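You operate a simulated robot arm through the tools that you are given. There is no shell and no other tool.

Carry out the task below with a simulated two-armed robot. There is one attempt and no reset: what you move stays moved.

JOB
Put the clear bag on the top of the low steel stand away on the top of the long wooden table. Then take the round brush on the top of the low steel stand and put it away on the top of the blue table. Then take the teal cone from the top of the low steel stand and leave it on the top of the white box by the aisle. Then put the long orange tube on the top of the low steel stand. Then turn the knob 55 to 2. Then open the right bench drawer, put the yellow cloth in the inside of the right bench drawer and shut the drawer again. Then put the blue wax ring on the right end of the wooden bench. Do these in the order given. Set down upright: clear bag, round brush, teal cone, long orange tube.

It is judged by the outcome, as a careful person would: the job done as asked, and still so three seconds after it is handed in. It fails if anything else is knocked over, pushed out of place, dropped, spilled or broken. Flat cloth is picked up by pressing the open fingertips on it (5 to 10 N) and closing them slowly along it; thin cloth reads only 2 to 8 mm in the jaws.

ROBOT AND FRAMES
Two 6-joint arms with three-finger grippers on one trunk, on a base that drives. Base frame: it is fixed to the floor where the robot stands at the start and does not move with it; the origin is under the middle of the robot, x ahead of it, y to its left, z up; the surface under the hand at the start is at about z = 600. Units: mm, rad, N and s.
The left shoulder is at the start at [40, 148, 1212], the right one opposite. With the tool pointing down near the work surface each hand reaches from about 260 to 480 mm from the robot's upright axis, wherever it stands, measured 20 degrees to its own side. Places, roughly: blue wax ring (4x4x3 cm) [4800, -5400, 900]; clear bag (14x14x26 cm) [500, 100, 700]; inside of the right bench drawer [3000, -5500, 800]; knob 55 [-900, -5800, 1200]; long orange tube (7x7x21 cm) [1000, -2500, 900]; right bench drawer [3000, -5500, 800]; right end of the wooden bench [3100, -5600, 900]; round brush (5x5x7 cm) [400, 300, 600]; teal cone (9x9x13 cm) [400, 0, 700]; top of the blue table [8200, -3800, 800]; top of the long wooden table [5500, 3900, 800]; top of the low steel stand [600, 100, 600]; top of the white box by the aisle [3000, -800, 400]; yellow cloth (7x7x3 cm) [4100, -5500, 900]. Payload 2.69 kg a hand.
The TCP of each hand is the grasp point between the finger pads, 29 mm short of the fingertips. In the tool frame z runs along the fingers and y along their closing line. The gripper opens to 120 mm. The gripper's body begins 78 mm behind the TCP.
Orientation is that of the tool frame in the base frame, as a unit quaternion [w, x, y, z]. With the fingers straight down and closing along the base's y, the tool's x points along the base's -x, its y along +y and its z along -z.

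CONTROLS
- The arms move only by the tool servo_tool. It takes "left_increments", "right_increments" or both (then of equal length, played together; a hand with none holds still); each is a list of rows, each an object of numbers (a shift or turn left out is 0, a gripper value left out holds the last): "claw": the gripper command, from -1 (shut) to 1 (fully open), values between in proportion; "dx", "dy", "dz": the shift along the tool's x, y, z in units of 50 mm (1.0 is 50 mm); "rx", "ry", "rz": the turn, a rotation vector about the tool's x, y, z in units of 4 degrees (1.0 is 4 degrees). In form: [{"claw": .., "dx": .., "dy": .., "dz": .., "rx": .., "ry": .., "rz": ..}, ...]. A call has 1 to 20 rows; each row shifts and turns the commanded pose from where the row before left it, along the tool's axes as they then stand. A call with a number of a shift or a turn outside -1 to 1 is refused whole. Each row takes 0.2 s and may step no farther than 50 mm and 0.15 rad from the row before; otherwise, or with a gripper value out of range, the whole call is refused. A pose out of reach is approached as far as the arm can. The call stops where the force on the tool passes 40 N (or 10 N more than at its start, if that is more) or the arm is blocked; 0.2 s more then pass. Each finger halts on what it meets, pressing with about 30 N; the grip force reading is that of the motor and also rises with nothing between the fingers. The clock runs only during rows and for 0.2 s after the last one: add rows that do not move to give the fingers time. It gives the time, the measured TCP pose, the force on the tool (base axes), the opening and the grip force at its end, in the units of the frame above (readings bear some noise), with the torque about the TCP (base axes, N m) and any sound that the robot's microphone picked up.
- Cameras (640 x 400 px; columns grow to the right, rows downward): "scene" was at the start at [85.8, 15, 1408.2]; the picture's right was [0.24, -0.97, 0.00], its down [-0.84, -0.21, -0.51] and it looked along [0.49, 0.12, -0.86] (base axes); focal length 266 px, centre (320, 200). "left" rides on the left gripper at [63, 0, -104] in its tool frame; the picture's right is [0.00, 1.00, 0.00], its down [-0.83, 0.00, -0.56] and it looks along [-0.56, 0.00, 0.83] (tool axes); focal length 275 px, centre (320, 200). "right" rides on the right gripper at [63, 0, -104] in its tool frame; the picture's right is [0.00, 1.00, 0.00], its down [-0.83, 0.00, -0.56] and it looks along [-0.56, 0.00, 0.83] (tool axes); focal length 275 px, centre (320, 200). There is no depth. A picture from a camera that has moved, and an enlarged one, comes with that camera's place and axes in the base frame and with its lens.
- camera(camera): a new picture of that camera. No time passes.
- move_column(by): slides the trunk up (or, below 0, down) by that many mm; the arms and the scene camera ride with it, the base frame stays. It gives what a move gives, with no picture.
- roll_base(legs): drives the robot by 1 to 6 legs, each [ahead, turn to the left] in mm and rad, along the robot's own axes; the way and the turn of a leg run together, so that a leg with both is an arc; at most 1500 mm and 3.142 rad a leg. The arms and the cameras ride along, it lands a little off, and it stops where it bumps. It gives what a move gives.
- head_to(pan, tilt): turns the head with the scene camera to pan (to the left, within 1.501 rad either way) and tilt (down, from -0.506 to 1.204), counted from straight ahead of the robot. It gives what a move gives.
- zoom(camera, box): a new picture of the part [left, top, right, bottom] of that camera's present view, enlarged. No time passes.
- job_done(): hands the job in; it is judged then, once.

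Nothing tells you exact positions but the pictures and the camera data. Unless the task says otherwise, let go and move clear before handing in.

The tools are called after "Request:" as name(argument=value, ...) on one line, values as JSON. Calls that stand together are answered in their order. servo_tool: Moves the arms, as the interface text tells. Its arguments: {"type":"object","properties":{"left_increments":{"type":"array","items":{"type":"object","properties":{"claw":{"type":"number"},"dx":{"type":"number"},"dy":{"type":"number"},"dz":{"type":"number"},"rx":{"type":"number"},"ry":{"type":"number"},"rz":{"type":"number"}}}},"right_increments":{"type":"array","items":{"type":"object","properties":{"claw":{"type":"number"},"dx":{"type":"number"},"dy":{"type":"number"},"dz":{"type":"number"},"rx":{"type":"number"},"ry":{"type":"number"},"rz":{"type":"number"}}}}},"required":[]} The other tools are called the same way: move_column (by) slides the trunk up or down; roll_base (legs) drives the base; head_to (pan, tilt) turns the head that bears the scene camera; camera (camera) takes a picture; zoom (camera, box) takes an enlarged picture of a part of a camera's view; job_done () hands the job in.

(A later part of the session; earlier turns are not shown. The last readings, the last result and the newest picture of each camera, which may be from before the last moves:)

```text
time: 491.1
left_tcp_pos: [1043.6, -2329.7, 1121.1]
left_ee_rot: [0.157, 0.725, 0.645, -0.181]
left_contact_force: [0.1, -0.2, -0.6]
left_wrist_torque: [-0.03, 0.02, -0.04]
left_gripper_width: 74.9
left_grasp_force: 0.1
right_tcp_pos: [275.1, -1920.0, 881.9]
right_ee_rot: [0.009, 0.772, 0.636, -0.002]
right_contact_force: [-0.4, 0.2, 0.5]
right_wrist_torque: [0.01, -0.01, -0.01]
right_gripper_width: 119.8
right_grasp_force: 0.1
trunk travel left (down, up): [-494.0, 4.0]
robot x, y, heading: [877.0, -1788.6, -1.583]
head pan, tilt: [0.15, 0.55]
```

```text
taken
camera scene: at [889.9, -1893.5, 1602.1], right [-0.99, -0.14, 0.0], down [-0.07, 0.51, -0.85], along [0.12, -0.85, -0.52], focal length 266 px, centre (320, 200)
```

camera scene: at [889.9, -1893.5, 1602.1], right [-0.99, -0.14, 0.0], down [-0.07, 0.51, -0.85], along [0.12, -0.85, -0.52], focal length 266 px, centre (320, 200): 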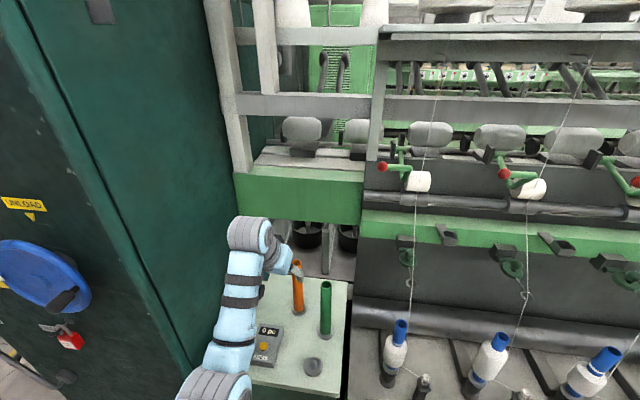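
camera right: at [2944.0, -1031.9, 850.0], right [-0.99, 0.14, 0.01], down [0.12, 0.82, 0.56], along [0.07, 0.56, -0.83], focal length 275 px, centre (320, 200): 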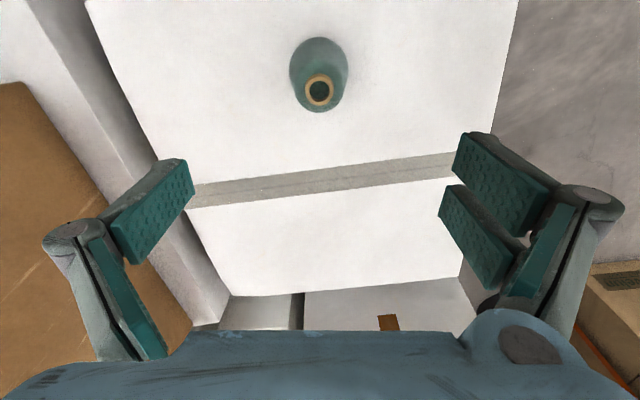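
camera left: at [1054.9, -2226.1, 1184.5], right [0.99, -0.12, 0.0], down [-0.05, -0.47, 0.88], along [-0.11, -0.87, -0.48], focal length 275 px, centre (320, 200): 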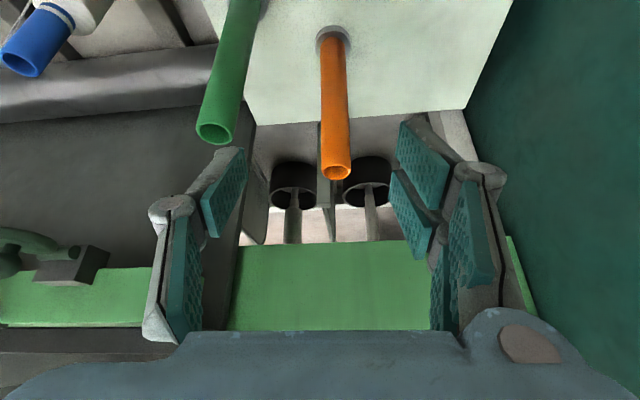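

The tube is now well located at (1042, -2465), z 800 to 1018. Moving up the last bit, placing the jaws above the tube, then checking.

Request:
roll_base(legs=[[70, 0]])

Request:
servo_tool(left_increments=[{"dx": -0.6, "dz": 0.3, "dy": 0.08}, {"dx": -0.54, "dz": 0.3, "dy": 0.06}, {"dx": 0}])

Request:
camera(camera="left")

Request:
camera(camera="scene")

```text
time: 492.1
left_tcp_pos: [1041.3, -2393.3, 1125.4]
left_ee_rot: [0.159, 0.725, 0.644, -0.184]
left_contact_force: [-0.2, 0.8, 0.6]
left_wrist_torque: [-0.09, 0.04, 0.02]
left_gripper_width: 75.1
left_grasp_force: 0.0
right_tcp_pos: [274.4, -1982.6, 882.7]
right_ee_rot: [0.011, 0.772, 0.635, -0.003]
right_contact_force: [-0.3, 0.5, 0.5]
right_wrist_torque: [-0.05, -0.01, -0.03]
right_gripper_width: 120.0
right_grasp_force: 0.1
trunk travel left (down, up): [-494.0, 4.0]
robot x, y, heading: [875.1, -1856.8, -1.582]
head pan, tilt: [0.15, 0.55]
```

```text
time: 492.9
left_tcp_pos: [1042.0, -2466.4, 1121.4]
left_ee_rot: [0.156, 0.725, 0.646, -0.181]
left_contact_force: [0.7, 0.5, 0.8]
left_wrist_torque: [-0.03, -0.02, -0.01]
left_gripper_width: 74.9
left_grasp_force: 0.1
right_tcp_pos: [273.0, -1988.6, 881.7]
right_ee_rot: [0.008, 0.773, 0.634, -0.001]
right_contact_force: [-1.0, 1.0, 0.4]
right_wrist_torque: [0.03, 0.02, 0.01]
right_gripper_width: 119.9
right_grasp_force: 0.1
trunk travel left (down, up): [-494.0, 4.0]
robot x, y, heading: [876.5, -1856.6, -1.583]
head pan, tilt: [0.15, 0.55]
```

```text
taken
camera left: at [1054.5, -2361.8, 1184.9], right [0.99, -0.12, 0.0], down [-0.06, -0.47, 0.88], along [-0.11, -0.87, -0.48], focal length 275 px, centre (320, 200)
```

left: 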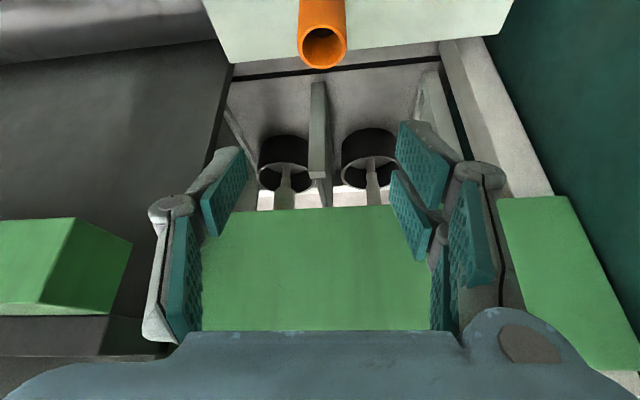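

```text
taken
camera scene: at [889.1, -1964.9, 1601.9], right [-0.99, -0.14, 0.0], down [-0.07, 0.52, -0.85], along [0.12, -0.85, -0.52], focal length 266 px, centre (320, 200)
```

scene: 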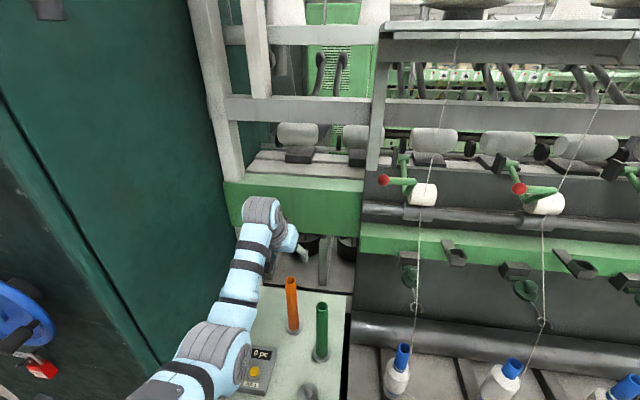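

The jaws are directly above the orange tube. Descending straight down around it.

Request:
servo_tool(left_increments=[{"dx": 0.3, "dz": 0.58}, {"dx": 0.3, "dz": 0.58}, {"dx": 0.3, "dz": 0.58}, {"dx": 0}])

Request:
camera(camera="left")

Request:
camera(camera="scene")

```text
time: 493.9
left_tcp_pos: [1040.2, -2468.7, 1022.2]
left_ee_rot: [0.155, 0.726, 0.646, -0.18]
left_contact_force: [0.2, -0.1, 0.4]
left_wrist_torque: [0.0, 0.02, 0.01]
left_gripper_width: 75.1
left_grasp_force: 0.1
right_tcp_pos: [274.4, -1990.4, 882.3]
right_ee_rot: [0.007, 0.773, 0.635, 0.001]
right_contact_force: [-0.4, 0.5, 0.6]
right_wrist_torque: [0.02, -0.02, 0.0]
right_gripper_width: 119.9
right_grasp_force: 0.1
trunk travel left (down, up): [-494.0, 4.0]
robot x, y, heading: [879.1, -1854.4, -1.579]
head pan, tilt: [0.15, 0.55]
```

```text
taken
camera left: at [1052.0, -2364.2, 1085.2], right [0.99, -0.12, 0.0], down [-0.06, -0.48, 0.88], along [-0.11, -0.87, -0.48], focal length 275 px, centre (320, 200)
```

left: 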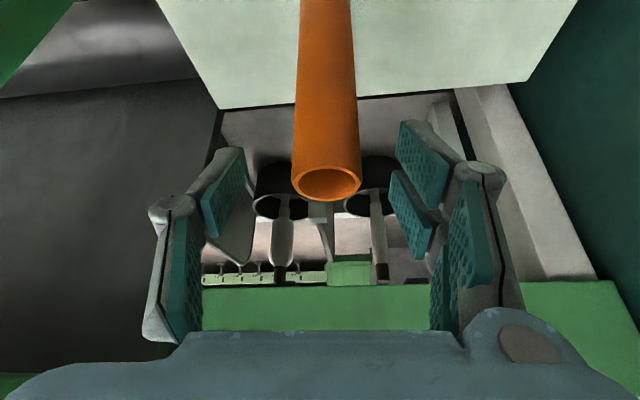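

```text
taken
camera scene: at [889.0, -1968.4, 1601.6], right [-0.99, -0.14, 0.0], down [-0.07, 0.52, -0.85], along [0.12, -0.84, -0.52], focal length 266 px, centre (320, 200)
```

scene: 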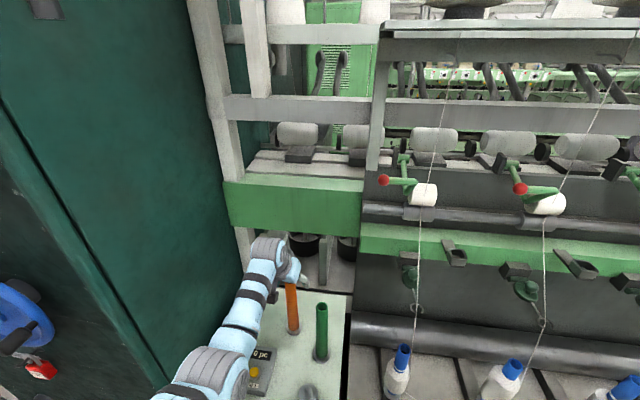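

Request:
servo_tool(left_increments=[{"dx": 0.25, "dz": 0.48}, {"dx": 0.25, "dz": 0.48}, {"dx": 0.2, "dz": 0.4}, {"dx": 0}, {"claw": 0.0}, {"claw": -0.2}, {"claw": -0.4}, {"claw": -0.6}, {"claw": -0.8}, {"claw": -1}, {"claw": -1}])

Request:
camera(camera="left")

```text
time: 496.3
left_tcp_pos: [1040.7, -2467.9, 943.4]
left_ee_rot: [0.158, 0.725, 0.645, -0.181]
left_contact_force: [12.0, -4.9, 7.9]
left_wrist_torque: [-0.61, -1.41, -0.13]
left_gripper_width: 31.4
left_grasp_force: 30.2
right_tcp_pos: [274.8, -1989.5, 883.1]
right_ee_rot: [0.007, 0.772, 0.635, -0.001]
right_contact_force: [-0.1, 0.3, -0.3]
right_wrist_torque: [-0.01, 0.0, -0.01]
right_gripper_width: 120.0
right_grasp_force: 0.2
trunk travel left (down, up): [-494.0, 4.0]
robot x, y, heading: [875.0, -1858.9, -1.584]
head pan, tilt: [0.15, 0.55]
```

```text
taken
camera left: at [1052.9, -2365.1, 1007.2], right [0.99, -0.12, 0.0], down [-0.05, -0.48, 0.88], along [-0.11, -0.87, -0.48], focal length 275 px, centre (320, 200)
```

left: 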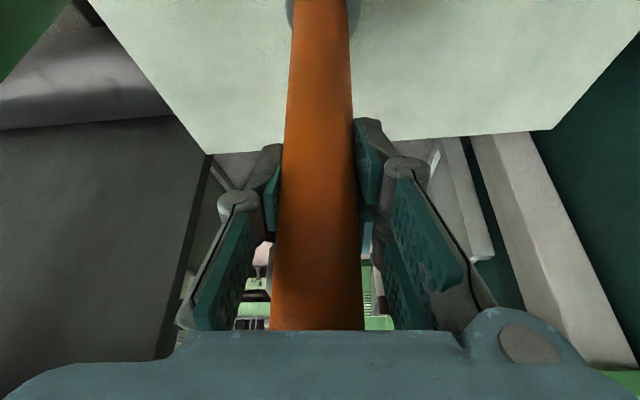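

Gripped at 31 mm, with a small side load. I'll relax it sideways by about 2 mm, then lift straight up slowly.

Request:
servo_tool(left_increments=[{"dy": 0.04}, {"dy": 0}])

```text
time: 496.9
left_tcp_pos: [1040.4, -2467.4, 943.4]
left_ee_rot: [0.155, 0.726, 0.645, -0.181]
left_contact_force: [6.0, -5.3, 9.7]
left_wrist_torque: [-0.61, -0.67, -0.07]
left_gripper_width: 31.8
left_grasp_force: 30.1
right_tcp_pos: [274.4, -1989.4, 881.7]
right_ee_rot: [0.007, 0.773, 0.634, 0.0]
right_contact_force: [-0.1, -0.6, 0.3]
right_wrist_torque: [0.01, -0.03, 0.02]
right_gripper_width: 119.9
right_grasp_force: 0.0
trunk travel left (down, up): [-494.0, 4.0]
robot x, y, heading: [875.7, -1852.9, -1.585]
head pan, tilt: [0.15, 0.55]
```

Request:
servo_tool(left_increments=[{"dy": 0.04}, {"dx": -0.09, "dz": -0.178}, {"dx": -0.09, "dz": -0.178}, {"dx": -0.09, "dz": -0.178}, {"dx": 0}])

Request:
zoom(camera="scene", box=[220, 220, 380, 380])

Request:
camera(camera="left")

```text
time: 498.1
left_tcp_pos: [1043.6, -2468.6, 974.7]
left_ee_rot: [0.155, 0.726, 0.645, -0.18]
left_contact_force: [-0.1, 0.2, -1.0]
left_wrist_torque: [0.01, -0.02, -0.02]
left_gripper_width: 30.9
left_grasp_force: 30.1
right_tcp_pos: [274.0, -1990.8, 881.2]
right_ee_rot: [0.007, 0.773, 0.635, 0.0]
right_contact_force: [0.5, 0.3, -0.1]
right_wrist_torque: [0.01, -0.02, 0.02]
right_gripper_width: 120.0
right_grasp_force: 0.0
trunk travel left (down, up): [-494.0, 4.0]
robot x, y, heading: [875.4, -1858.7, -1.578]
head pan, tilt: [0.15, 0.55]
```

```text
2.50 times, centred on (300, 300) of scene
camera zoom: at [889.1, -1968.4, 1601.6], right [-0.99, -0.14, 0.0], down [-0.07, 0.52, -0.85], along [0.12, -0.84, -0.52], focal length 664 px, centre (370, -50)
```

zoom: 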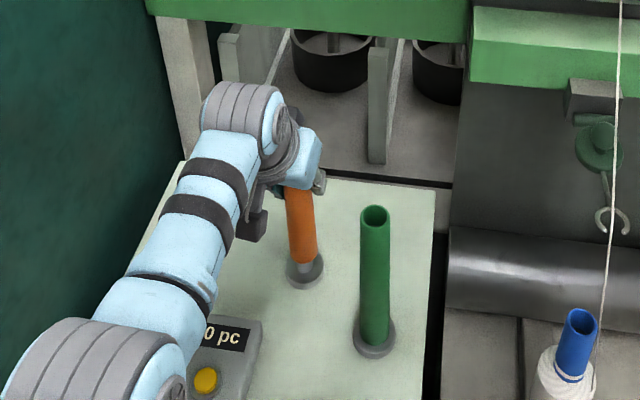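

```text
taken
camera left: at [1055.3, -2365.3, 1037.6], right [0.99, -0.12, 0.0], down [-0.06, -0.48, 0.88], along [-0.11, -0.87, -0.48], focal length 275 px, centre (320, 200)
```

left: 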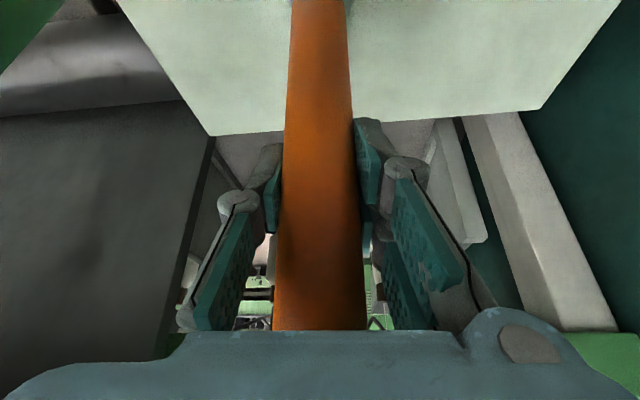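

The tube slides up off a peg while the disc stays behind. Continuing the straight lift.

Request:
servo_tool(left_increments=[{"dx": -0.15, "dz": -0.29}, {"dx": -0.2, "dz": -0.38}, {"dx": -0.23, "dz": -0.45}, {"dx": -0.25, "dz": -0.5}, {"dx": 0}])

Request:
zoom(camera="scene", box=[220, 220, 380, 380])

Request:
camera(camera="left")

```text
time: 499.3
left_tcp_pos: [1044.6, -2467.5, 1063.9]
left_ee_rot: [0.156, 0.726, 0.645, -0.18]
left_contact_force: [0.7, -0.7, -0.5]
left_wrist_torque: [0.03, -0.02, -0.02]
left_gripper_width: 30.6
left_grasp_force: 30.0
right_tcp_pos: [272.3, -1989.9, 881.5]
right_ee_rot: [0.008, 0.772, 0.635, -0.001]
right_contact_force: [-0.5, 1.1, -0.1]
right_wrist_torque: [-0.03, 0.01, -0.01]
right_gripper_width: 119.8
right_grasp_force: 0.0
trunk travel left (down, up): [-494.0, 4.0]
robot x, y, heading: [874.7, -1859.1, -1.583]
head pan, tilt: [0.15, 0.55]
```

```text
2.50 times, centred on (300, 300) of scene
camera zoom: at [889.2, -1968.1, 1601.6], right [-0.99, -0.14, 0.0], down [-0.07, 0.52, -0.85], along [0.12, -0.84, -0.52], focal length 664 px, centre (370, -50)
```

zoom: 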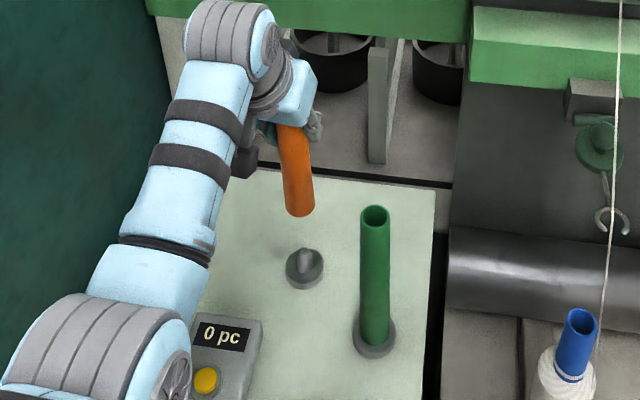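

```text
taken
camera left: at [1056.2, -2364.6, 1127.5], right [0.99, -0.12, 0.0], down [-0.06, -0.48, 0.88], along [-0.11, -0.87, -0.48], focal length 275 px, centre (320, 200)
```

left: 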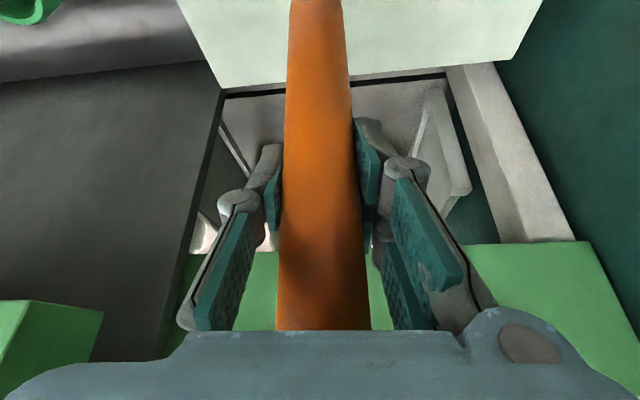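

The tube is free, hanging upright with its base about 153 mm below the grip. Backing out and driving to the stand's aisle side.

Request:
roll_base(legs=[[-400, 0], [0, -2.885]])

Request:
head_to(pan=0, tilt=0.6)

Request:
camera(camera="scene")

```text
time: 508.5
left_tcp_pos: [566.3, -906.9, 1064.2]
left_ee_rot: [-0.159, 0.732, -0.638, -0.178]
left_contact_force: [0.3, -0.1, 0.5]
left_wrist_torque: [0.0, 0.0, 0.02]
left_gripper_width: 30.9
left_grasp_force: 29.7
right_tcp_pos: [1432.9, -1173.6, 880.6]
right_ee_rot: [0.001, 0.728, -0.686, -0.007]
right_contact_force: [-0.2, -0.1, -0.5]
right_wrist_torque: [0.01, 0.0, 0.0]
right_gripper_width: 120.1
right_grasp_force: 0.1
trunk travel left (down, up): [-494.0, 4.0]
robot x, y, heading: [879.0, -1452.6, 1.818]
head pan, tilt: [0.15, 0.55]
```

```text
time: 509.2
left_tcp_pos: [565.3, -906.9, 1062.3]
left_ee_rot: [-0.158, 0.733, -0.637, -0.178]
left_contact_force: [0.0, 0.1, -0.2]
left_wrist_torque: [0.0, 0.0, 0.01]
left_gripper_width: 31.0
left_grasp_force: 29.7
right_tcp_pos: [1432.6, -1174.4, 881.9]
right_ee_rot: [0.0, 0.728, -0.685, -0.007]
right_contact_force: [0.2, 0.1, 0.1]
right_wrist_torque: [-0.04, -0.01, 0.0]
right_gripper_width: 119.8
right_grasp_force: 0.1
trunk travel left (down, up): [-494.0, 4.0]
robot x, y, heading: [883.4, -1456.2, 1.813]
head pan, tilt: [0.0, 0.6]
```

```text
taken
camera scene: at [856.2, -1350.9, 1597.1], right [0.97, 0.24, 0.0], down [0.14, -0.55, -0.83], along [-0.2, 0.8, -0.56], focal length 266 px, centre (320, 200)
```

scene: 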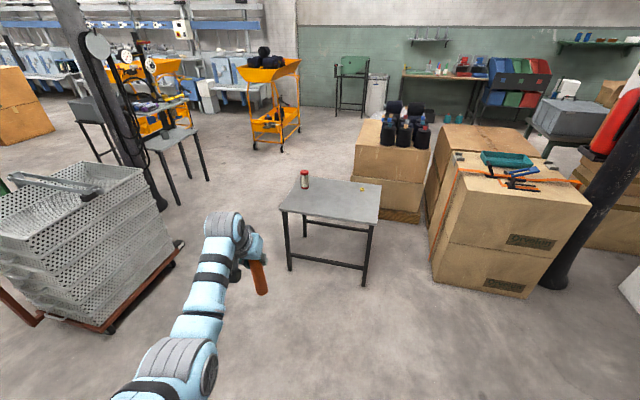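

The stand is accessible from the aisle side. Driving up to it with the tube.

Request:
roll_base(legs=[[930, 0], [0, -0.243]])

Request:
head_to(pan=0.1, tilt=0.85)

Request:
camera(camera="scene")

Request:
camera(camera="left")

```text
time: 515.0
left_tcp_pos: [458.1, 67.5, 1063.2]
left_ee_rot: [0.177, -0.657, 0.715, 0.158]
left_contact_force: [-0.3, -0.2, -0.4]
left_wrist_torque: [-0.04, 0.03, -0.01]
left_gripper_width: 30.9
left_grasp_force: 30.1
right_tcp_pos: [1243.7, -384.9, 882.1]
right_ee_rot: [0.001, -0.647, 0.763, 0.006]
right_contact_force: [0.3, -0.4, 0.7]
right_wrist_torque: [0.0, 0.01, 0.0]
right_gripper_width: 120.2
right_grasp_force: 0.0
trunk travel left (down, up): [-494.0, 4.0]
robot x, y, heading: [647.2, -538.3, 1.596]
head pan, tilt: [0.0, 0.6]
```

```text
time: 515.8
left_tcp_pos: [460.1, 68.3, 1063.5]
left_ee_rot: [0.177, -0.656, 0.716, 0.159]
left_contact_force: [-0.5, 0.0, -0.9]
left_wrist_torque: [0.01, -0.02, -0.02]
left_gripper_width: 30.8
left_grasp_force: 30.0
right_tcp_pos: [1243.6, -386.1, 881.0]
right_ee_rot: [0.0, -0.647, 0.763, 0.007]
right_contact_force: [-0.3, 0.4, 0.4]
right_wrist_torque: [0.0, 0.03, 0.02]
right_gripper_width: 120.2
right_grasp_force: 0.0
trunk travel left (down, up): [-494.0, 4.0]
robot x, y, heading: [644.5, -539.3, 1.589]
head pan, tilt: [0.099, 0.85]
```

```text
taken
camera scene: at [636.7, -440.9, 1576.3], right [0.99, 0.12, 0.0], down [0.09, -0.75, -0.66], along [-0.08, 0.66, -0.75], focal length 266 px, centre (320, 200)
```

scene: 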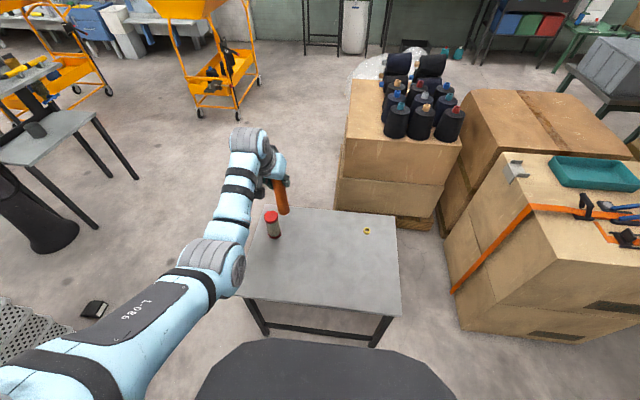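

```text
taken
camera left: at [448.4, -36.3, 1127.2], right [-1.0, 0.09, 0.0], down [0.04, 0.48, 0.88], along [0.08, 0.87, -0.48], focal length 275 px, centre (320, 200)
```

left: 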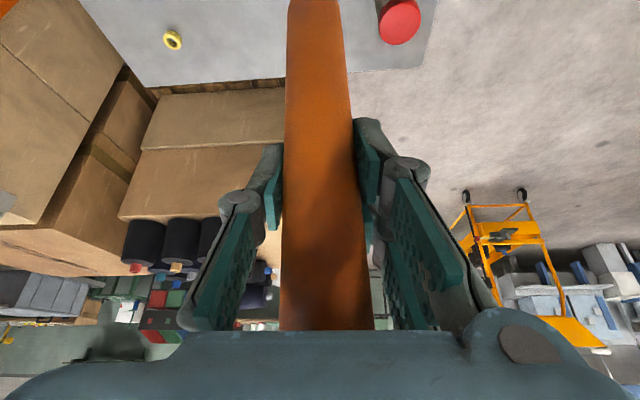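

I'll shift the tube toward the middle of the stand at about (520, 62), then lower.

Request:
servo_tool(left_increments=[{"dy": -0.6}, {"dy": -0.6}, {"dy": 0}])

Request:
move_column(by=-280)

Request:
camera(camera="scene")

Request:
camera(camera="left")

```text
time: 516.6
left_tcp_pos: [518.1, 64.9, 1065.1]
left_ee_rot: [0.178, -0.656, 0.716, 0.158]
left_contact_force: [-0.3, -0.5, -0.4]
left_wrist_torque: [-0.03, -0.01, 0.04]
left_gripper_width: 31.1
left_grasp_force: 29.9
right_tcp_pos: [1244.6, -386.1, 881.4]
right_ee_rot: [0.0, -0.647, 0.762, 0.006]
right_contact_force: [0.4, 0.4, 0.0]
right_wrist_torque: [-0.03, -0.03, 0.05]
right_gripper_width: 120.1
right_grasp_force: 0.0
trunk travel left (down, up): [-494.0, 4.0]
robot x, y, heading: [650.0, -537.5, 1.595]
head pan, tilt: [0.099, 0.85]
```

```text
time: 519.4
left_tcp_pos: [517.6, 63.2, 785.1]
left_ee_rot: [0.177, -0.657, 0.716, 0.158]
left_contact_force: [0.0, -0.3, -0.4]
left_wrist_torque: [0.0, 0.02, 0.03]
left_gripper_width: 30.9
left_grasp_force: 29.8
right_tcp_pos: [1244.8, -386.0, 602.0]
right_ee_rot: [0.0, -0.647, 0.762, 0.007]
right_contact_force: [0.3, 0.5, 0.0]
right_wrist_torque: [-0.02, -0.01, -0.01]
right_gripper_width: 119.8
right_grasp_force: 0.0
trunk travel left (down, up): [-214.0, 284.0]
robot x, y, heading: [647.9, -535.9, 1.596]
head pan, tilt: [0.099, 0.85]
```

```text
taken
camera scene: at [636.7, -441.2, 1297.2], right [0.99, 0.12, 0.0], down [0.09, -0.75, -0.66], along [-0.08, 0.66, -0.75], focal length 266 px, centre (320, 200)
```

scene: 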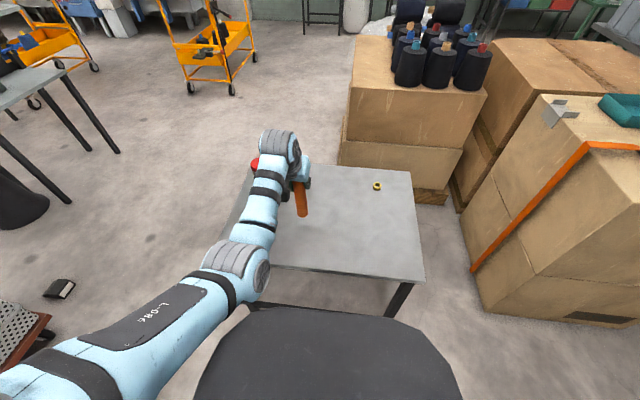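

```text
taken
camera left: at [507.4, -39.6, 849.6], right [-1.0, 0.09, 0.0], down [0.04, 0.48, 0.88], along [0.08, 0.87, -0.48], focal length 275 px, centre (320, 200)
```

left: 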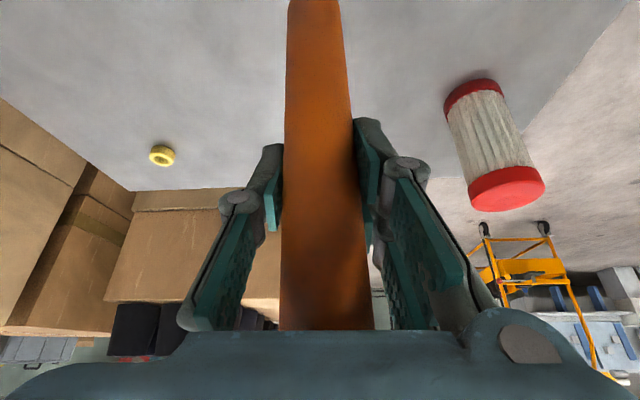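

Request:
move_column(by=-24)

Request:
move_column(by=-5)

```text
time: 520.1
left_tcp_pos: [518.0, 64.6, 762.8]
left_ee_rot: [0.177, -0.657, 0.716, 0.158]
left_contact_force: [-0.6, 0.5, -0.4]
left_wrist_torque: [0.02, -0.02, -0.04]
left_gripper_width: 30.8
left_grasp_force: 29.5
right_tcp_pos: [1244.1, -386.7, 578.6]
right_ee_rot: [0.0, -0.647, 0.763, 0.007]
right_contact_force: [-0.5, -0.3, 0.2]
right_wrist_torque: [0.02, 0.0, 0.02]
right_gripper_width: 120.3
right_grasp_force: 0.0
trunk travel left (down, up): [-190.0, 308.0]
robot x, y, heading: [645.9, -538.4, 1.589]
head pan, tilt: [0.099, 0.85]
```

```text
time: 520.7
left_tcp_pos: [518.3, 63.2, 756.6]
left_ee_rot: [0.178, -0.657, 0.716, 0.158]
left_contact_force: [0.0, 0.8, 0.0]
left_wrist_torque: [0.02, -0.04, 0.01]
left_gripper_width: 31.0
left_grasp_force: 30.4
right_tcp_pos: [1245.1, -385.4, 573.1]
right_ee_rot: [0.0, -0.647, 0.763, 0.006]
right_contact_force: [-0.4, -0.4, -0.4]
right_wrist_torque: [-0.01, 0.02, 0.02]
right_gripper_width: 120.0
right_grasp_force: 0.0
trunk travel left (down, up): [-185.0, 313.0]
robot x, y, heading: [644.1, -540.9, 1.593]
head pan, tilt: [0.099, 0.85]
```

Request:
move_column(by=-4)

Request:
move_column(by=-3)

Request:
zoom(camera="scene", box=[230, 140, 390, 260])

```text
time: 521.2
left_tcp_pos: [518.3, 64.2, 752.5]
left_ee_rot: [0.178, -0.657, 0.716, 0.159]
left_contact_force: [-0.7, -1.1, -0.5]
left_wrist_torque: [0.0, 0.0, 0.01]
left_gripper_width: 31.1
left_grasp_force: 30.1
right_tcp_pos: [1244.5, -386.6, 569.5]
right_ee_rot: [-0.001, -0.646, 0.763, 0.007]
right_contact_force: [-0.3, -0.5, -0.4]
right_wrist_torque: [0.0, 0.01, -0.02]
right_gripper_width: 119.9
right_grasp_force: 0.1
trunk travel left (down, up): [-181.0, 317.0]
robot x, y, heading: [642.5, -535.3, 1.59]
head pan, tilt: [0.099, 0.85]
```

```text
time: 521.7
left_tcp_pos: [517.9, 64.6, 749.1]
left_ee_rot: [0.177, -0.657, 0.716, 0.158]
left_contact_force: [-1.1, -0.2, 0.4]
left_wrist_torque: [-0.01, 0.03, 0.0]
left_gripper_width: 31.0
left_grasp_force: 30.0
right_tcp_pos: [1244.5, -386.4, 566.6]
right_ee_rot: [0.0, -0.647, 0.763, 0.007]
right_contact_force: [-0.3, 0.1, 0.0]
right_wrist_torque: [0.04, -0.01, 0.0]
right_gripper_width: 119.8
right_grasp_force: 0.0
trunk travel left (down, up): [-178.0, 320.0]
robot x, y, heading: [640.8, -540.8, 1.592]
head pan, tilt: [0.099, 0.85]
```

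```text
3.33 times, centred on (310, 200) of scene
camera zoom: at [636.7, -441.1, 1261.2], right [0.99, 0.12, 0.0], down [0.09, -0.75, -0.66], along [-0.08, 0.66, -0.75], focal length 886 px, centre (353, 200)
```

zoom: 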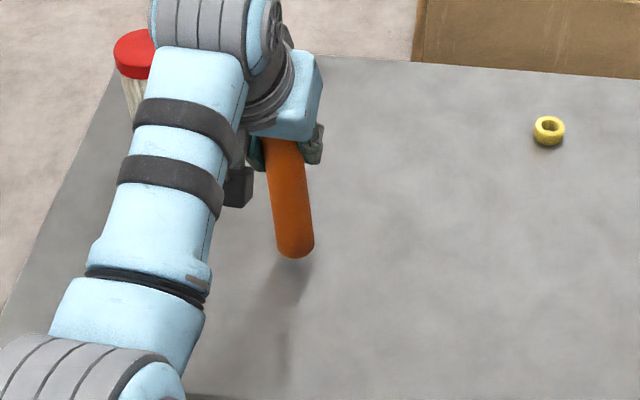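

Request:
move_column(by=-4)

Request:
move_column(by=-4)

```text
time: 522.2
left_tcp_pos: [518.1, 64.0, 745.2]
left_ee_rot: [0.177, -0.657, 0.716, 0.158]
left_contact_force: [0.3, 0.1, -0.5]
left_wrist_torque: [0.02, -0.01, -0.06]
left_gripper_width: 31.3
left_grasp_force: 30.0
right_tcp_pos: [1244.9, -386.1, 562.7]
right_ee_rot: [0.0, -0.647, 0.763, 0.007]
right_contact_force: [0.3, -0.6, 0.1]
right_wrist_torque: [-0.02, -0.01, 0.0]
right_gripper_width: 119.9
right_grasp_force: 0.0
trunk travel left (down, up): [-174.0, 324.0]
robot x, y, heading: [642.2, -539.4, 1.585]
head pan, tilt: [0.099, 0.85]
```

```text
time: 522.8
left_tcp_pos: [518.7, 63.3, 740.8]
left_ee_rot: [0.176, -0.658, 0.715, 0.158]
left_contact_force: [-0.3, -0.4, 0.0]
left_wrist_torque: [0.0, 0.0, -0.04]
left_gripper_width: 31.1
left_grasp_force: 29.9
right_tcp_pos: [1244.4, -386.9, 558.8]
right_ee_rot: [0.0, -0.647, 0.763, 0.007]
right_contact_force: [0.1, -0.6, 0.3]
right_wrist_torque: [-0.01, 0.0, 0.01]
right_gripper_width: 119.9
right_grasp_force: 0.1
trunk travel left (down, up): [-170.0, 328.0]
robot x, y, heading: [645.2, -542.3, 1.595]
head pan, tilt: [0.099, 0.85]
```

Request:
move_column(by=-4)

Request:
move_column(by=-4)

Request:
zoom(camera="scene", box=[230, 140, 390, 260])

```text
time: 523.3
left_tcp_pos: [516.6, 63.7, 738.3]
left_ee_rot: [0.177, -0.657, 0.715, 0.159]
left_contact_force: [-0.6, -0.4, -1.1]
left_wrist_torque: [0.01, 0.0, -0.05]
left_gripper_width: 31.1
left_grasp_force: 30.3
right_tcp_pos: [1244.3, -387.0, 554.4]
right_ee_rot: [-0.001, -0.647, 0.762, 0.007]
right_contact_force: [0.4, -0.3, 0.0]
right_wrist_torque: [0.03, 0.05, 0.01]
right_gripper_width: 119.9
right_grasp_force: 0.0
trunk travel left (down, up): [-166.0, 332.0]
robot x, y, heading: [649.9, -537.8, 1.59]
head pan, tilt: [0.099, 0.85]
```

```text
time: 523.8
left_tcp_pos: [518.0, 64.2, 732.5]
left_ee_rot: [0.178, -0.657, 0.716, 0.158]
left_contact_force: [0.1, -0.6, -0.5]
left_wrist_torque: [0.0, -0.03, 0.01]
left_gripper_width: 31.0
left_grasp_force: 29.9
right_tcp_pos: [1244.9, -385.6, 549.7]
right_ee_rot: [0.0, -0.646, 0.763, 0.007]
right_contact_force: [-0.7, -0.7, -0.6]
right_wrist_torque: [0.0, -0.02, -0.03]
right_gripper_width: 119.9
right_grasp_force: 0.1
trunk travel left (down, up): [-162.0, 336.0]
robot x, y, heading: [645.8, -538.0, 1.59]
head pan, tilt: [0.099, 0.85]
```

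```text
3.33 times, centred on (310, 200) of scene
camera zoom: at [636.7, -441.1, 1245.0], right [0.99, 0.12, 0.0], down [0.09, -0.75, -0.66], along [-0.08, 0.66, -0.75], focal length 886 px, centre (353, 200)
```

zoom: 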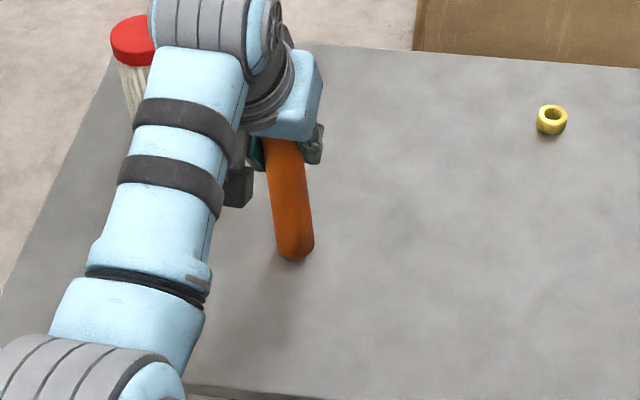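

Request:
move_column(by=-3)

Request:
move_column(by=-3)

Request:
move_column(by=-3)

```text
time: 524.4
left_tcp_pos: [518.2, 64.2, 732.2]
left_ee_rot: [0.179, -0.657, 0.715, 0.16]
left_contact_force: [-0.3, 0.9, 9.7]
left_wrist_torque: [-0.01, 0.1, -0.04]
left_gripper_width: 30.8
left_grasp_force: 30.0
right_tcp_pos: [1244.8, -387.1, 548.2]
right_ee_rot: [0.001, -0.647, 0.762, 0.008]
right_contact_force: [0.1, -0.6, 0.0]
right_wrist_torque: [-0.02, 0.03, 0.0]
right_gripper_width: 120.1
right_grasp_force: 0.1
trunk travel left (down, up): [-159.0, 339.0]
robot x, y, heading: [646.1, -539.0, 1.592]
head pan, tilt: [0.099, 0.85]
```

```text
time: 524.9
left_tcp_pos: [519.0, 62.3, 732.0]
left_ee_rot: [0.181, -0.656, 0.714, 0.164]
left_contact_force: [-0.9, 3.1, 26.6]
left_wrist_torque: [0.07, 0.51, -0.06]
left_gripper_width: 31.3
left_grasp_force: 29.9
right_tcp_pos: [1244.0, -388.2, 545.0]
right_ee_rot: [0.001, -0.647, 0.762, 0.009]
right_contact_force: [-0.5, -0.7, -0.4]
right_wrist_torque: [-0.01, -0.01, -0.02]
right_gripper_width: 119.9
right_grasp_force: 0.0
trunk travel left (down, up): [-156.0, 342.0]
robot x, y, heading: [643.5, -537.5, 1.596]
head pan, tilt: [0.099, 0.85]
```

```text
time: 525.3
left_tcp_pos: [518.7, 64.4, 732.2]
left_ee_rot: [0.183, -0.656, 0.714, 0.164]
left_contact_force: [-0.2, -5.1, 20.5]
left_wrist_torque: [-0.95, 0.16, 0.04]
left_gripper_width: 30.9
left_grasp_force: 30.6
right_tcp_pos: [1244.2, -386.6, 542.8]
right_ee_rot: [0.001, -0.647, 0.763, 0.007]
right_contact_force: [0.0, 0.6, 0.4]
right_wrist_torque: [-0.04, 0.0, -0.05]
right_gripper_width: 120.1
right_grasp_force: 0.0
trunk travel left (down, up): [-153.0, 344.0]
robot x, y, heading: [645.7, -533.3, 1.59]
head pan, tilt: [0.099, 0.85]
stopped: the force on the tool passed its limit at 42 N (the readings are from after the stop); the commanded pose is now the measured one
```

Contact, with the stand top at about z = 600. I'll relax the pressure slightly before opening.

Request:
move_column(by=3)

Request:
zoom(camera="scene", box=[250, 140, 370, 230])

```text
time: 525.8
left_tcp_pos: [518.3, 65.3, 731.0]
left_ee_rot: [0.181, -0.655, 0.715, 0.162]
left_contact_force: [0.8, 3.4, 7.3]
left_wrist_torque: [0.32, 0.02, -0.03]
left_gripper_width: 30.5
left_grasp_force: 29.8
right_tcp_pos: [1244.6, -385.9, 544.6]
right_ee_rot: [0.001, -0.646, 0.763, 0.007]
right_contact_force: [-0.4, 0.4, 0.7]
right_wrist_torque: [0.05, 0.0, -0.01]
right_gripper_width: 120.2
right_grasp_force: 0.1
trunk travel left (down, up): [-156.0, 341.0]
robot x, y, heading: [647.1, -537.6, 1.589]
head pan, tilt: [0.099, 0.85]
```

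```text
4.44 times, centred on (310, 185) of scene
camera zoom: at [637.1, -442.2, 1239.7], right [0.99, 0.12, 0.0], down [0.09, -0.75, -0.66], along [-0.08, 0.66, -0.75], focal length 1181 px, centre (364, 267)
```

zoom: 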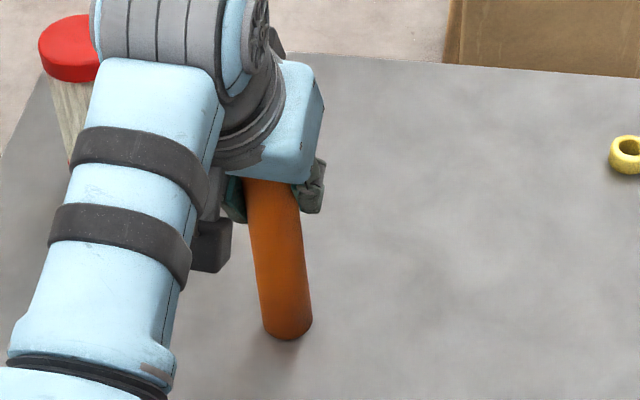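

Request:
servo_tool(left_increments=[{"claw": -0.47}, {"claw": -0.45}, {"claw": -0.42}, {"claw": -0.38}, {"claw": -0.3}, {"claw": -0.2}, {"claw": 0}, {"claw": 0.2}, {"claw": 0.2}])

Request:
camera(camera="left")

Request:
zoom(camera="scene", box=[250, 140, 370, 230])

```text
time: 527.8
left_tcp_pos: [518.6, 65.1, 731.6]
left_ee_rot: [0.18, -0.657, 0.715, 0.161]
left_contact_force: [-0.8, -1.0, 2.9]
left_wrist_torque: [-0.02, 0.02, 0.0]
left_gripper_width: 72.0
left_grasp_force: 0.0
right_tcp_pos: [1244.0, -385.8, 545.3]
right_ee_rot: [0.001, -0.646, 0.763, 0.007]
right_contact_force: [0.1, -1.0, 0.1]
right_wrist_torque: [0.0, 0.01, 0.03]
right_gripper_width: 119.8
right_grasp_force: 0.1
trunk travel left (down, up): [-156.0, 341.0]
robot x, y, heading: [645.2, -534.4, 1.589]
head pan, tilt: [0.099, 0.85]
```

```text
taken
camera left: at [507.4, -38.6, 794.3], right [-1.0, 0.09, 0.0], down [0.04, 0.47, 0.88], along [0.08, 0.88, -0.47], focal length 275 px, centre (320, 200)
```

left: 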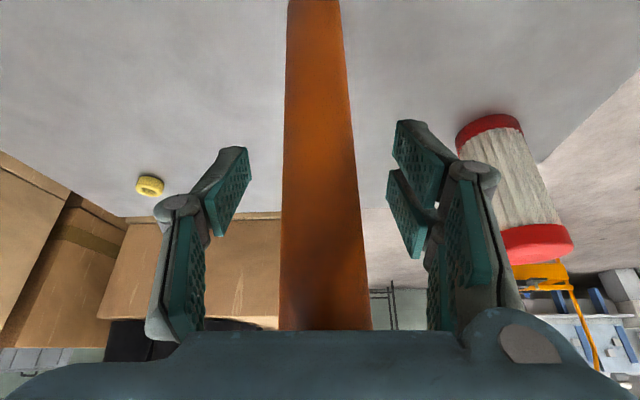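

```text
4.44 times, centred on (310, 185) of scene
camera zoom: at [636.9, -441.7, 1239.7], right [0.99, 0.12, 0.0], down [0.09, -0.75, -0.66], along [-0.08, 0.66, -0.75], focal length 1181 px, centre (364, 267)
```

zoom: 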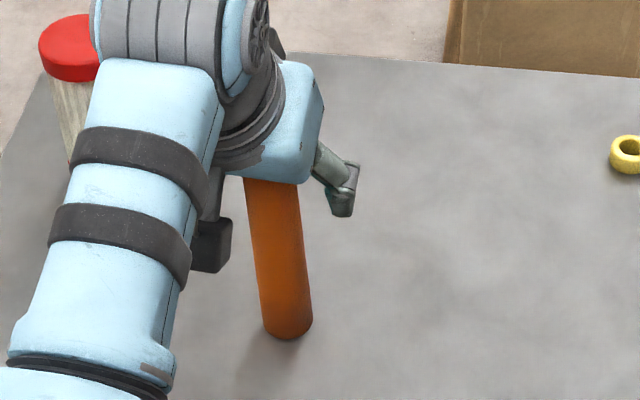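

The tube stands free. Retracting along the tool axis slowly, then up.

Request:
servo_tool(left_increments=[{"dz": -0.1}, {"dz": -0.2}, {"dz": -0.4}, {"dz": -0.5}, {"dz": -0.5}, {"dz": 0}])

Request:
camera(camera="left")

Request:
camera(camera="scene")

```text
time: 529.2
left_tcp_pos: [513.4, 26.2, 806.9]
left_ee_rot: [0.179, -0.656, 0.715, 0.161]
left_contact_force: [-0.3, 0.7, 0.4]
left_wrist_torque: [-0.03, -0.01, -0.01]
left_gripper_width: 71.8
left_grasp_force: 0.1
right_tcp_pos: [1243.3, -386.3, 545.3]
right_ee_rot: [0.0, -0.647, 0.763, 0.007]
right_contact_force: [-0.6, 0.0, 0.2]
right_wrist_torque: [0.0, -0.04, 0.01]
right_gripper_width: 119.9
right_grasp_force: 0.0
trunk travel left (down, up): [-156.0, 341.0]
robot x, y, heading: [648.7, -537.4, 1.59]
head pan, tilt: [0.099, 0.85]
```

```text
taken
camera left: at [503.3, -77.7, 869.7], right [-1.0, 0.09, 0.0], down [0.04, 0.47, 0.88], along [0.08, 0.88, -0.47], focal length 275 px, centre (320, 200)
```

left: 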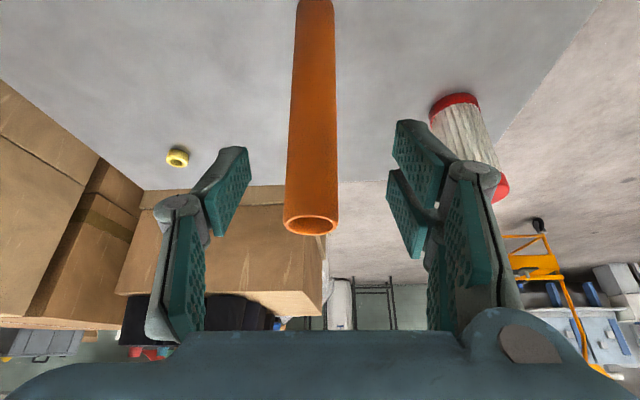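

```text
taken
camera scene: at [636.7, -441.0, 1239.6], right [0.99, 0.12, 0.0], down [0.09, -0.75, -0.66], along [-0.08, 0.66, -0.75], focal length 266 px, centre (320, 200)
```

scene: 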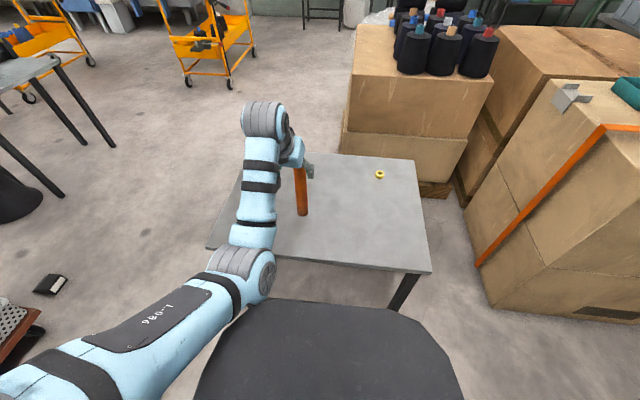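

The tube stands upright on the stand. Raising the trunk, backing off and heading toward the south side for knob 55.

Request:
move_column(by=250)

Request:
roll_base(legs=[[-600, 0], [0, -1.75], [1200, 0]])

Request:
servo_tool(left_increments=[{"ry": 1}, {"ry": 1}, {"ry": 1}, {"ry": 1}, {"ry": 1}, {"ry": 1}, {"ry": 1}])

Request:
servo_tool(right_increments=[{"dx": -0.487, "dy": 0.827}, {"dx": -0.487, "dy": 0.827}, {"dx": -0.487, "dy": 0.827}, {"dx": -0.487, "dy": 0.827}, {"dx": -0.487, "dy": 0.827}, {"dx": -0.487, "dy": 0.827}, {"dx": -0.487, "dy": 0.827}, {"dx": -0.487, "dy": 0.827}, {"dx": -0.487, "dy": 0.827}, {"dx": -0.487, "dy": 0.827}])

Request:
head_to(pan=-0.3, tilt=0.35)

Request:
camera(camera="scene")

```text
time: 531.8
left_tcp_pos: [513.5, 25.3, 1056.9]
left_ee_rot: [0.181, -0.656, 0.715, 0.161]
left_contact_force: [-0.5, 0.5, 0.1]
left_wrist_torque: [0.01, 0.01, 0.02]
left_gripper_width: 71.8
left_grasp_force: 0.0
right_tcp_pos: [1245.2, -385.9, 793.6]
right_ee_rot: [0.0, -0.647, 0.762, 0.007]
right_contact_force: [0.2, 0.8, -0.2]
right_wrist_torque: [0.01, 0.01, -0.02]
right_gripper_width: 120.1
right_grasp_force: 0.1
trunk travel left (down, up): [-406.0, 91.0]
robot x, y, heading: [647.7, -535.1, 1.586]
head pan, tilt: [0.099, 0.85]
```

```text
time: 545.1
left_tcp_pos: [2444.0, -1227.6, 1056.8]
left_ee_rot: [0.242, 0.108, 0.964, -0.03]
left_contact_force: [-1.2, -0.3, -0.9]
left_wrist_torque: [-0.01, -0.04, 0.01]
left_gripper_width: 71.7
left_grasp_force: 0.0
right_tcp_pos: [1936.2, -1897.9, 795.1]
right_ee_rot: [0.006, 0.15, 0.989, 0.004]
right_contact_force: [0.2, -0.5, 1.1]
right_wrist_torque: [0.03, 0.04, 0.03]
right_gripper_width: 120.0
right_grasp_force: 0.0
trunk travel left (down, up): [-406.0, 91.0]
robot x, y, heading: [1869.3, -1281.3, -0.113]
head pan, tilt: [0.099, 0.85]
```

```text
time: 546.7
left_tcp_pos: [2444.0, -1229.0, 1056.8]
left_ee_rot: [0.0, 0.111, 0.994, -0.002]
left_contact_force: [1.0, -0.5, 0.4]
left_wrist_torque: [0.0, -0.01, 0.04]
left_gripper_width: 72.0
left_grasp_force: 0.0
right_tcp_pos: [1937.4, -1897.0, 794.2]
right_ee_rot: [0.005, 0.149, 0.989, 0.004]
right_contact_force: [0.0, 0.1, 0.2]
right_wrist_torque: [0.0, 0.01, 0.04]
right_gripper_width: 120.0
right_grasp_force: 0.0
trunk travel left (down, up): [-406.0, 91.0]
robot x, y, heading: [1867.3, -1277.4, -0.11]
head pan, tilt: [0.099, 0.85]
```

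```text
time: 548.9
left_tcp_pos: [2445.6, -1226.6, 1055.2]
left_ee_rot: [0.0, 0.111, 0.994, -0.003]
left_contact_force: [0.4, 0.1, -0.3]
left_wrist_torque: [0.02, 0.01, 0.02]
left_gripper_width: 72.2
left_grasp_force: 0.0
right_tcp_pos: [2293.3, -1571.7, 799.5]
right_ee_rot: [0.004, 0.148, 0.989, 0.003]
right_contact_force: [0.1, -0.4, -0.5]
right_wrist_torque: [-0.02, 0.04, -0.01]
right_gripper_width: 120.0
right_grasp_force: 0.1
trunk travel left (down, up): [-406.0, 91.0]
robot x, y, heading: [1869.8, -1282.4, -0.117]
head pan, tilt: [0.099, 0.85]
```

```text
time: 549.9
left_tcp_pos: [2444.7, -1227.6, 1055.9]
left_ee_rot: [-0.001, 0.111, 0.994, -0.002]
left_contact_force: [-0.5, -0.1, 0.5]
left_wrist_torque: [-0.02, 0.0, 0.0]
left_gripper_width: 72.0
left_grasp_force: 0.1
right_tcp_pos: [2290.8, -1573.9, 798.7]
right_ee_rot: [0.006, 0.15, 0.989, 0.004]
right_contact_force: [1.0, -0.6, -0.5]
right_wrist_torque: [0.0, 0.03, 0.01]
right_gripper_width: 119.7
right_grasp_force: 0.1
trunk travel left (down, up): [-406.0, 91.0]
robot x, y, heading: [1868.0, -1282.0, -0.117]
head pan, tilt: [-0.3, 0.351]
```

```text
taken
camera scene: at [1973.6, -1324.1, 1532.7], right [-0.4, -0.92, 0.0], down [-0.32, 0.14, -0.94], along [0.86, -0.38, -0.34], focal length 266 px, centre (320, 200)
```

scene: 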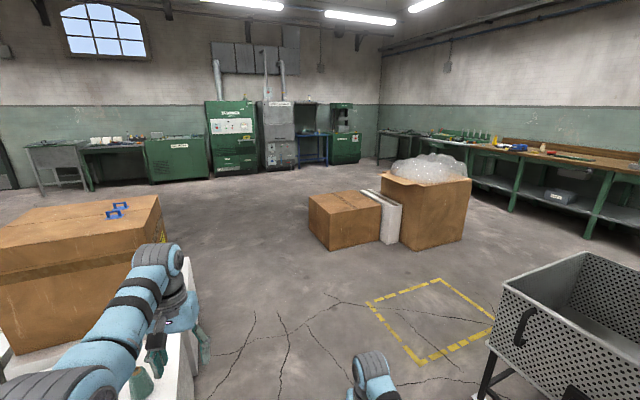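

Request:
roll_base(legs=[[0, -0.41], [731, 0], [0, 0.156], [966, 0], [0, -1.2]])

Request:
head_to(pan=0, tilt=0.35)

Request:
camera(camera="scene")

Request:
head_to(pan=-0.9, tilt=0.35)

Request:
camera(camera="scene")

```text
time: 563.3
left_tcp_pos: [3509.4, -2578.3, 1055.8]
left_ee_rot: [-0.002, 0.742, 0.67, -0.002]
left_contact_force: [-0.8, -0.3, 0.2]
left_wrist_torque: [0.02, -0.01, 0.01]
left_gripper_width: 71.8
left_grasp_force: 0.1
right_tcp_pos: [3146.5, -2467.5, 799.8]
right_ee_rot: [0.006, 0.767, 0.641, 0.001]
right_contact_force: [0.3, 0.1, 0.4]
right_wrist_torque: [0.0, 0.03, 0.01]
right_gripper_width: 119.8
right_grasp_force: 0.0
trunk travel left (down, up): [-406.0, 91.0]
robot x, y, heading: [3384.8, -2016.9, -1.566]
head pan, tilt: [-0.3, 0.351]
```

```text
time: 564.1
left_tcp_pos: [3507.6, -2576.9, 1055.3]
left_ee_rot: [-0.003, 0.743, 0.67, -0.001]
left_contact_force: [0.2, 0.1, -0.4]
left_wrist_torque: [0.01, -0.03, 0.02]
left_gripper_width: 71.9
left_grasp_force: 0.1
right_tcp_pos: [3147.1, -2467.9, 799.1]
right_ee_rot: [0.006, 0.768, 0.641, 0.0]
right_contact_force: [1.0, -0.5, -0.2]
right_wrist_torque: [0.01, 0.0, 0.01]
right_gripper_width: 120.2
right_grasp_force: 0.1
trunk travel left (down, up): [-406.0, 91.0]
robot x, y, heading: [3382.1, -2013.9, -1.565]
head pan, tilt: [0.0, 0.351]
```

```text
taken
camera scene: at [3385.1, -2127.2, 1532.8], right [-1.0, 0.0, 0.0], down [0.0, 0.34, -0.94], along [0.0, -0.94, -0.34], focal length 266 px, centre (320, 200)
```

scene: 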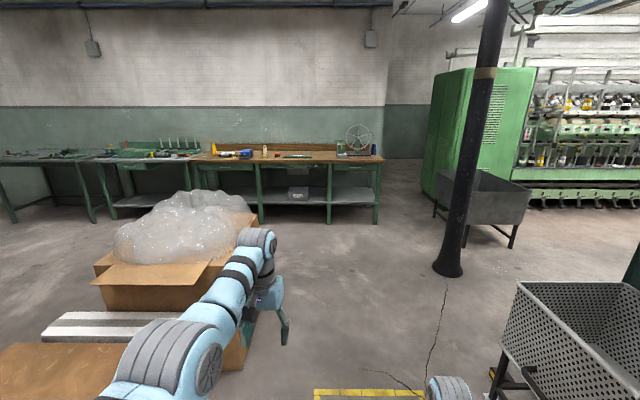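

```text
time: 565.3
left_tcp_pos: [3508.1, -2577.9, 1056.1]
left_ee_rot: [-0.003, 0.743, 0.67, -0.002]
left_contact_force: [-0.7, 0.2, -0.6]
left_wrist_torque: [0.0, -0.02, 0.0]
left_gripper_width: 72.0
left_grasp_force: 0.0
right_tcp_pos: [3148.3, -2468.1, 799.1]
right_ee_rot: [0.007, 0.768, 0.64, 0.0]
right_contact_force: [-0.2, 0.5, 0.2]
right_wrist_torque: [0.02, 0.01, -0.05]
right_gripper_width: 120.1
right_grasp_force: 0.1
trunk travel left (down, up): [-406.0, 91.0]
robot x, y, heading: [3386.7, -2011.8, -1.566]
head pan, tilt: [-0.901, 0.351]
```

```text
taken
camera scene: at [3312.2, -2092.4, 1532.8], right [-0.63, 0.78, 0.0], down [0.27, 0.22, -0.94], along [-0.73, -0.59, -0.34], focal length 266 px, centre (320, 200)
```

scene: 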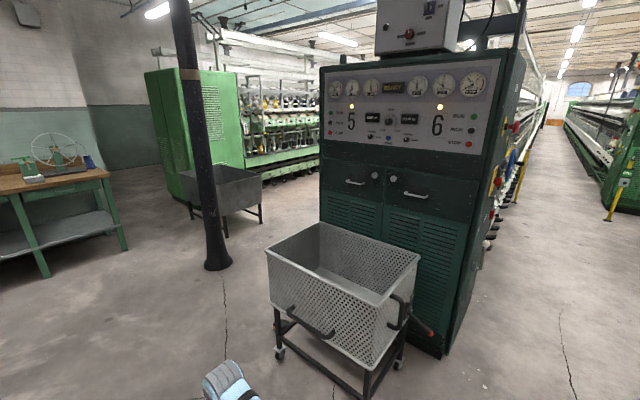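

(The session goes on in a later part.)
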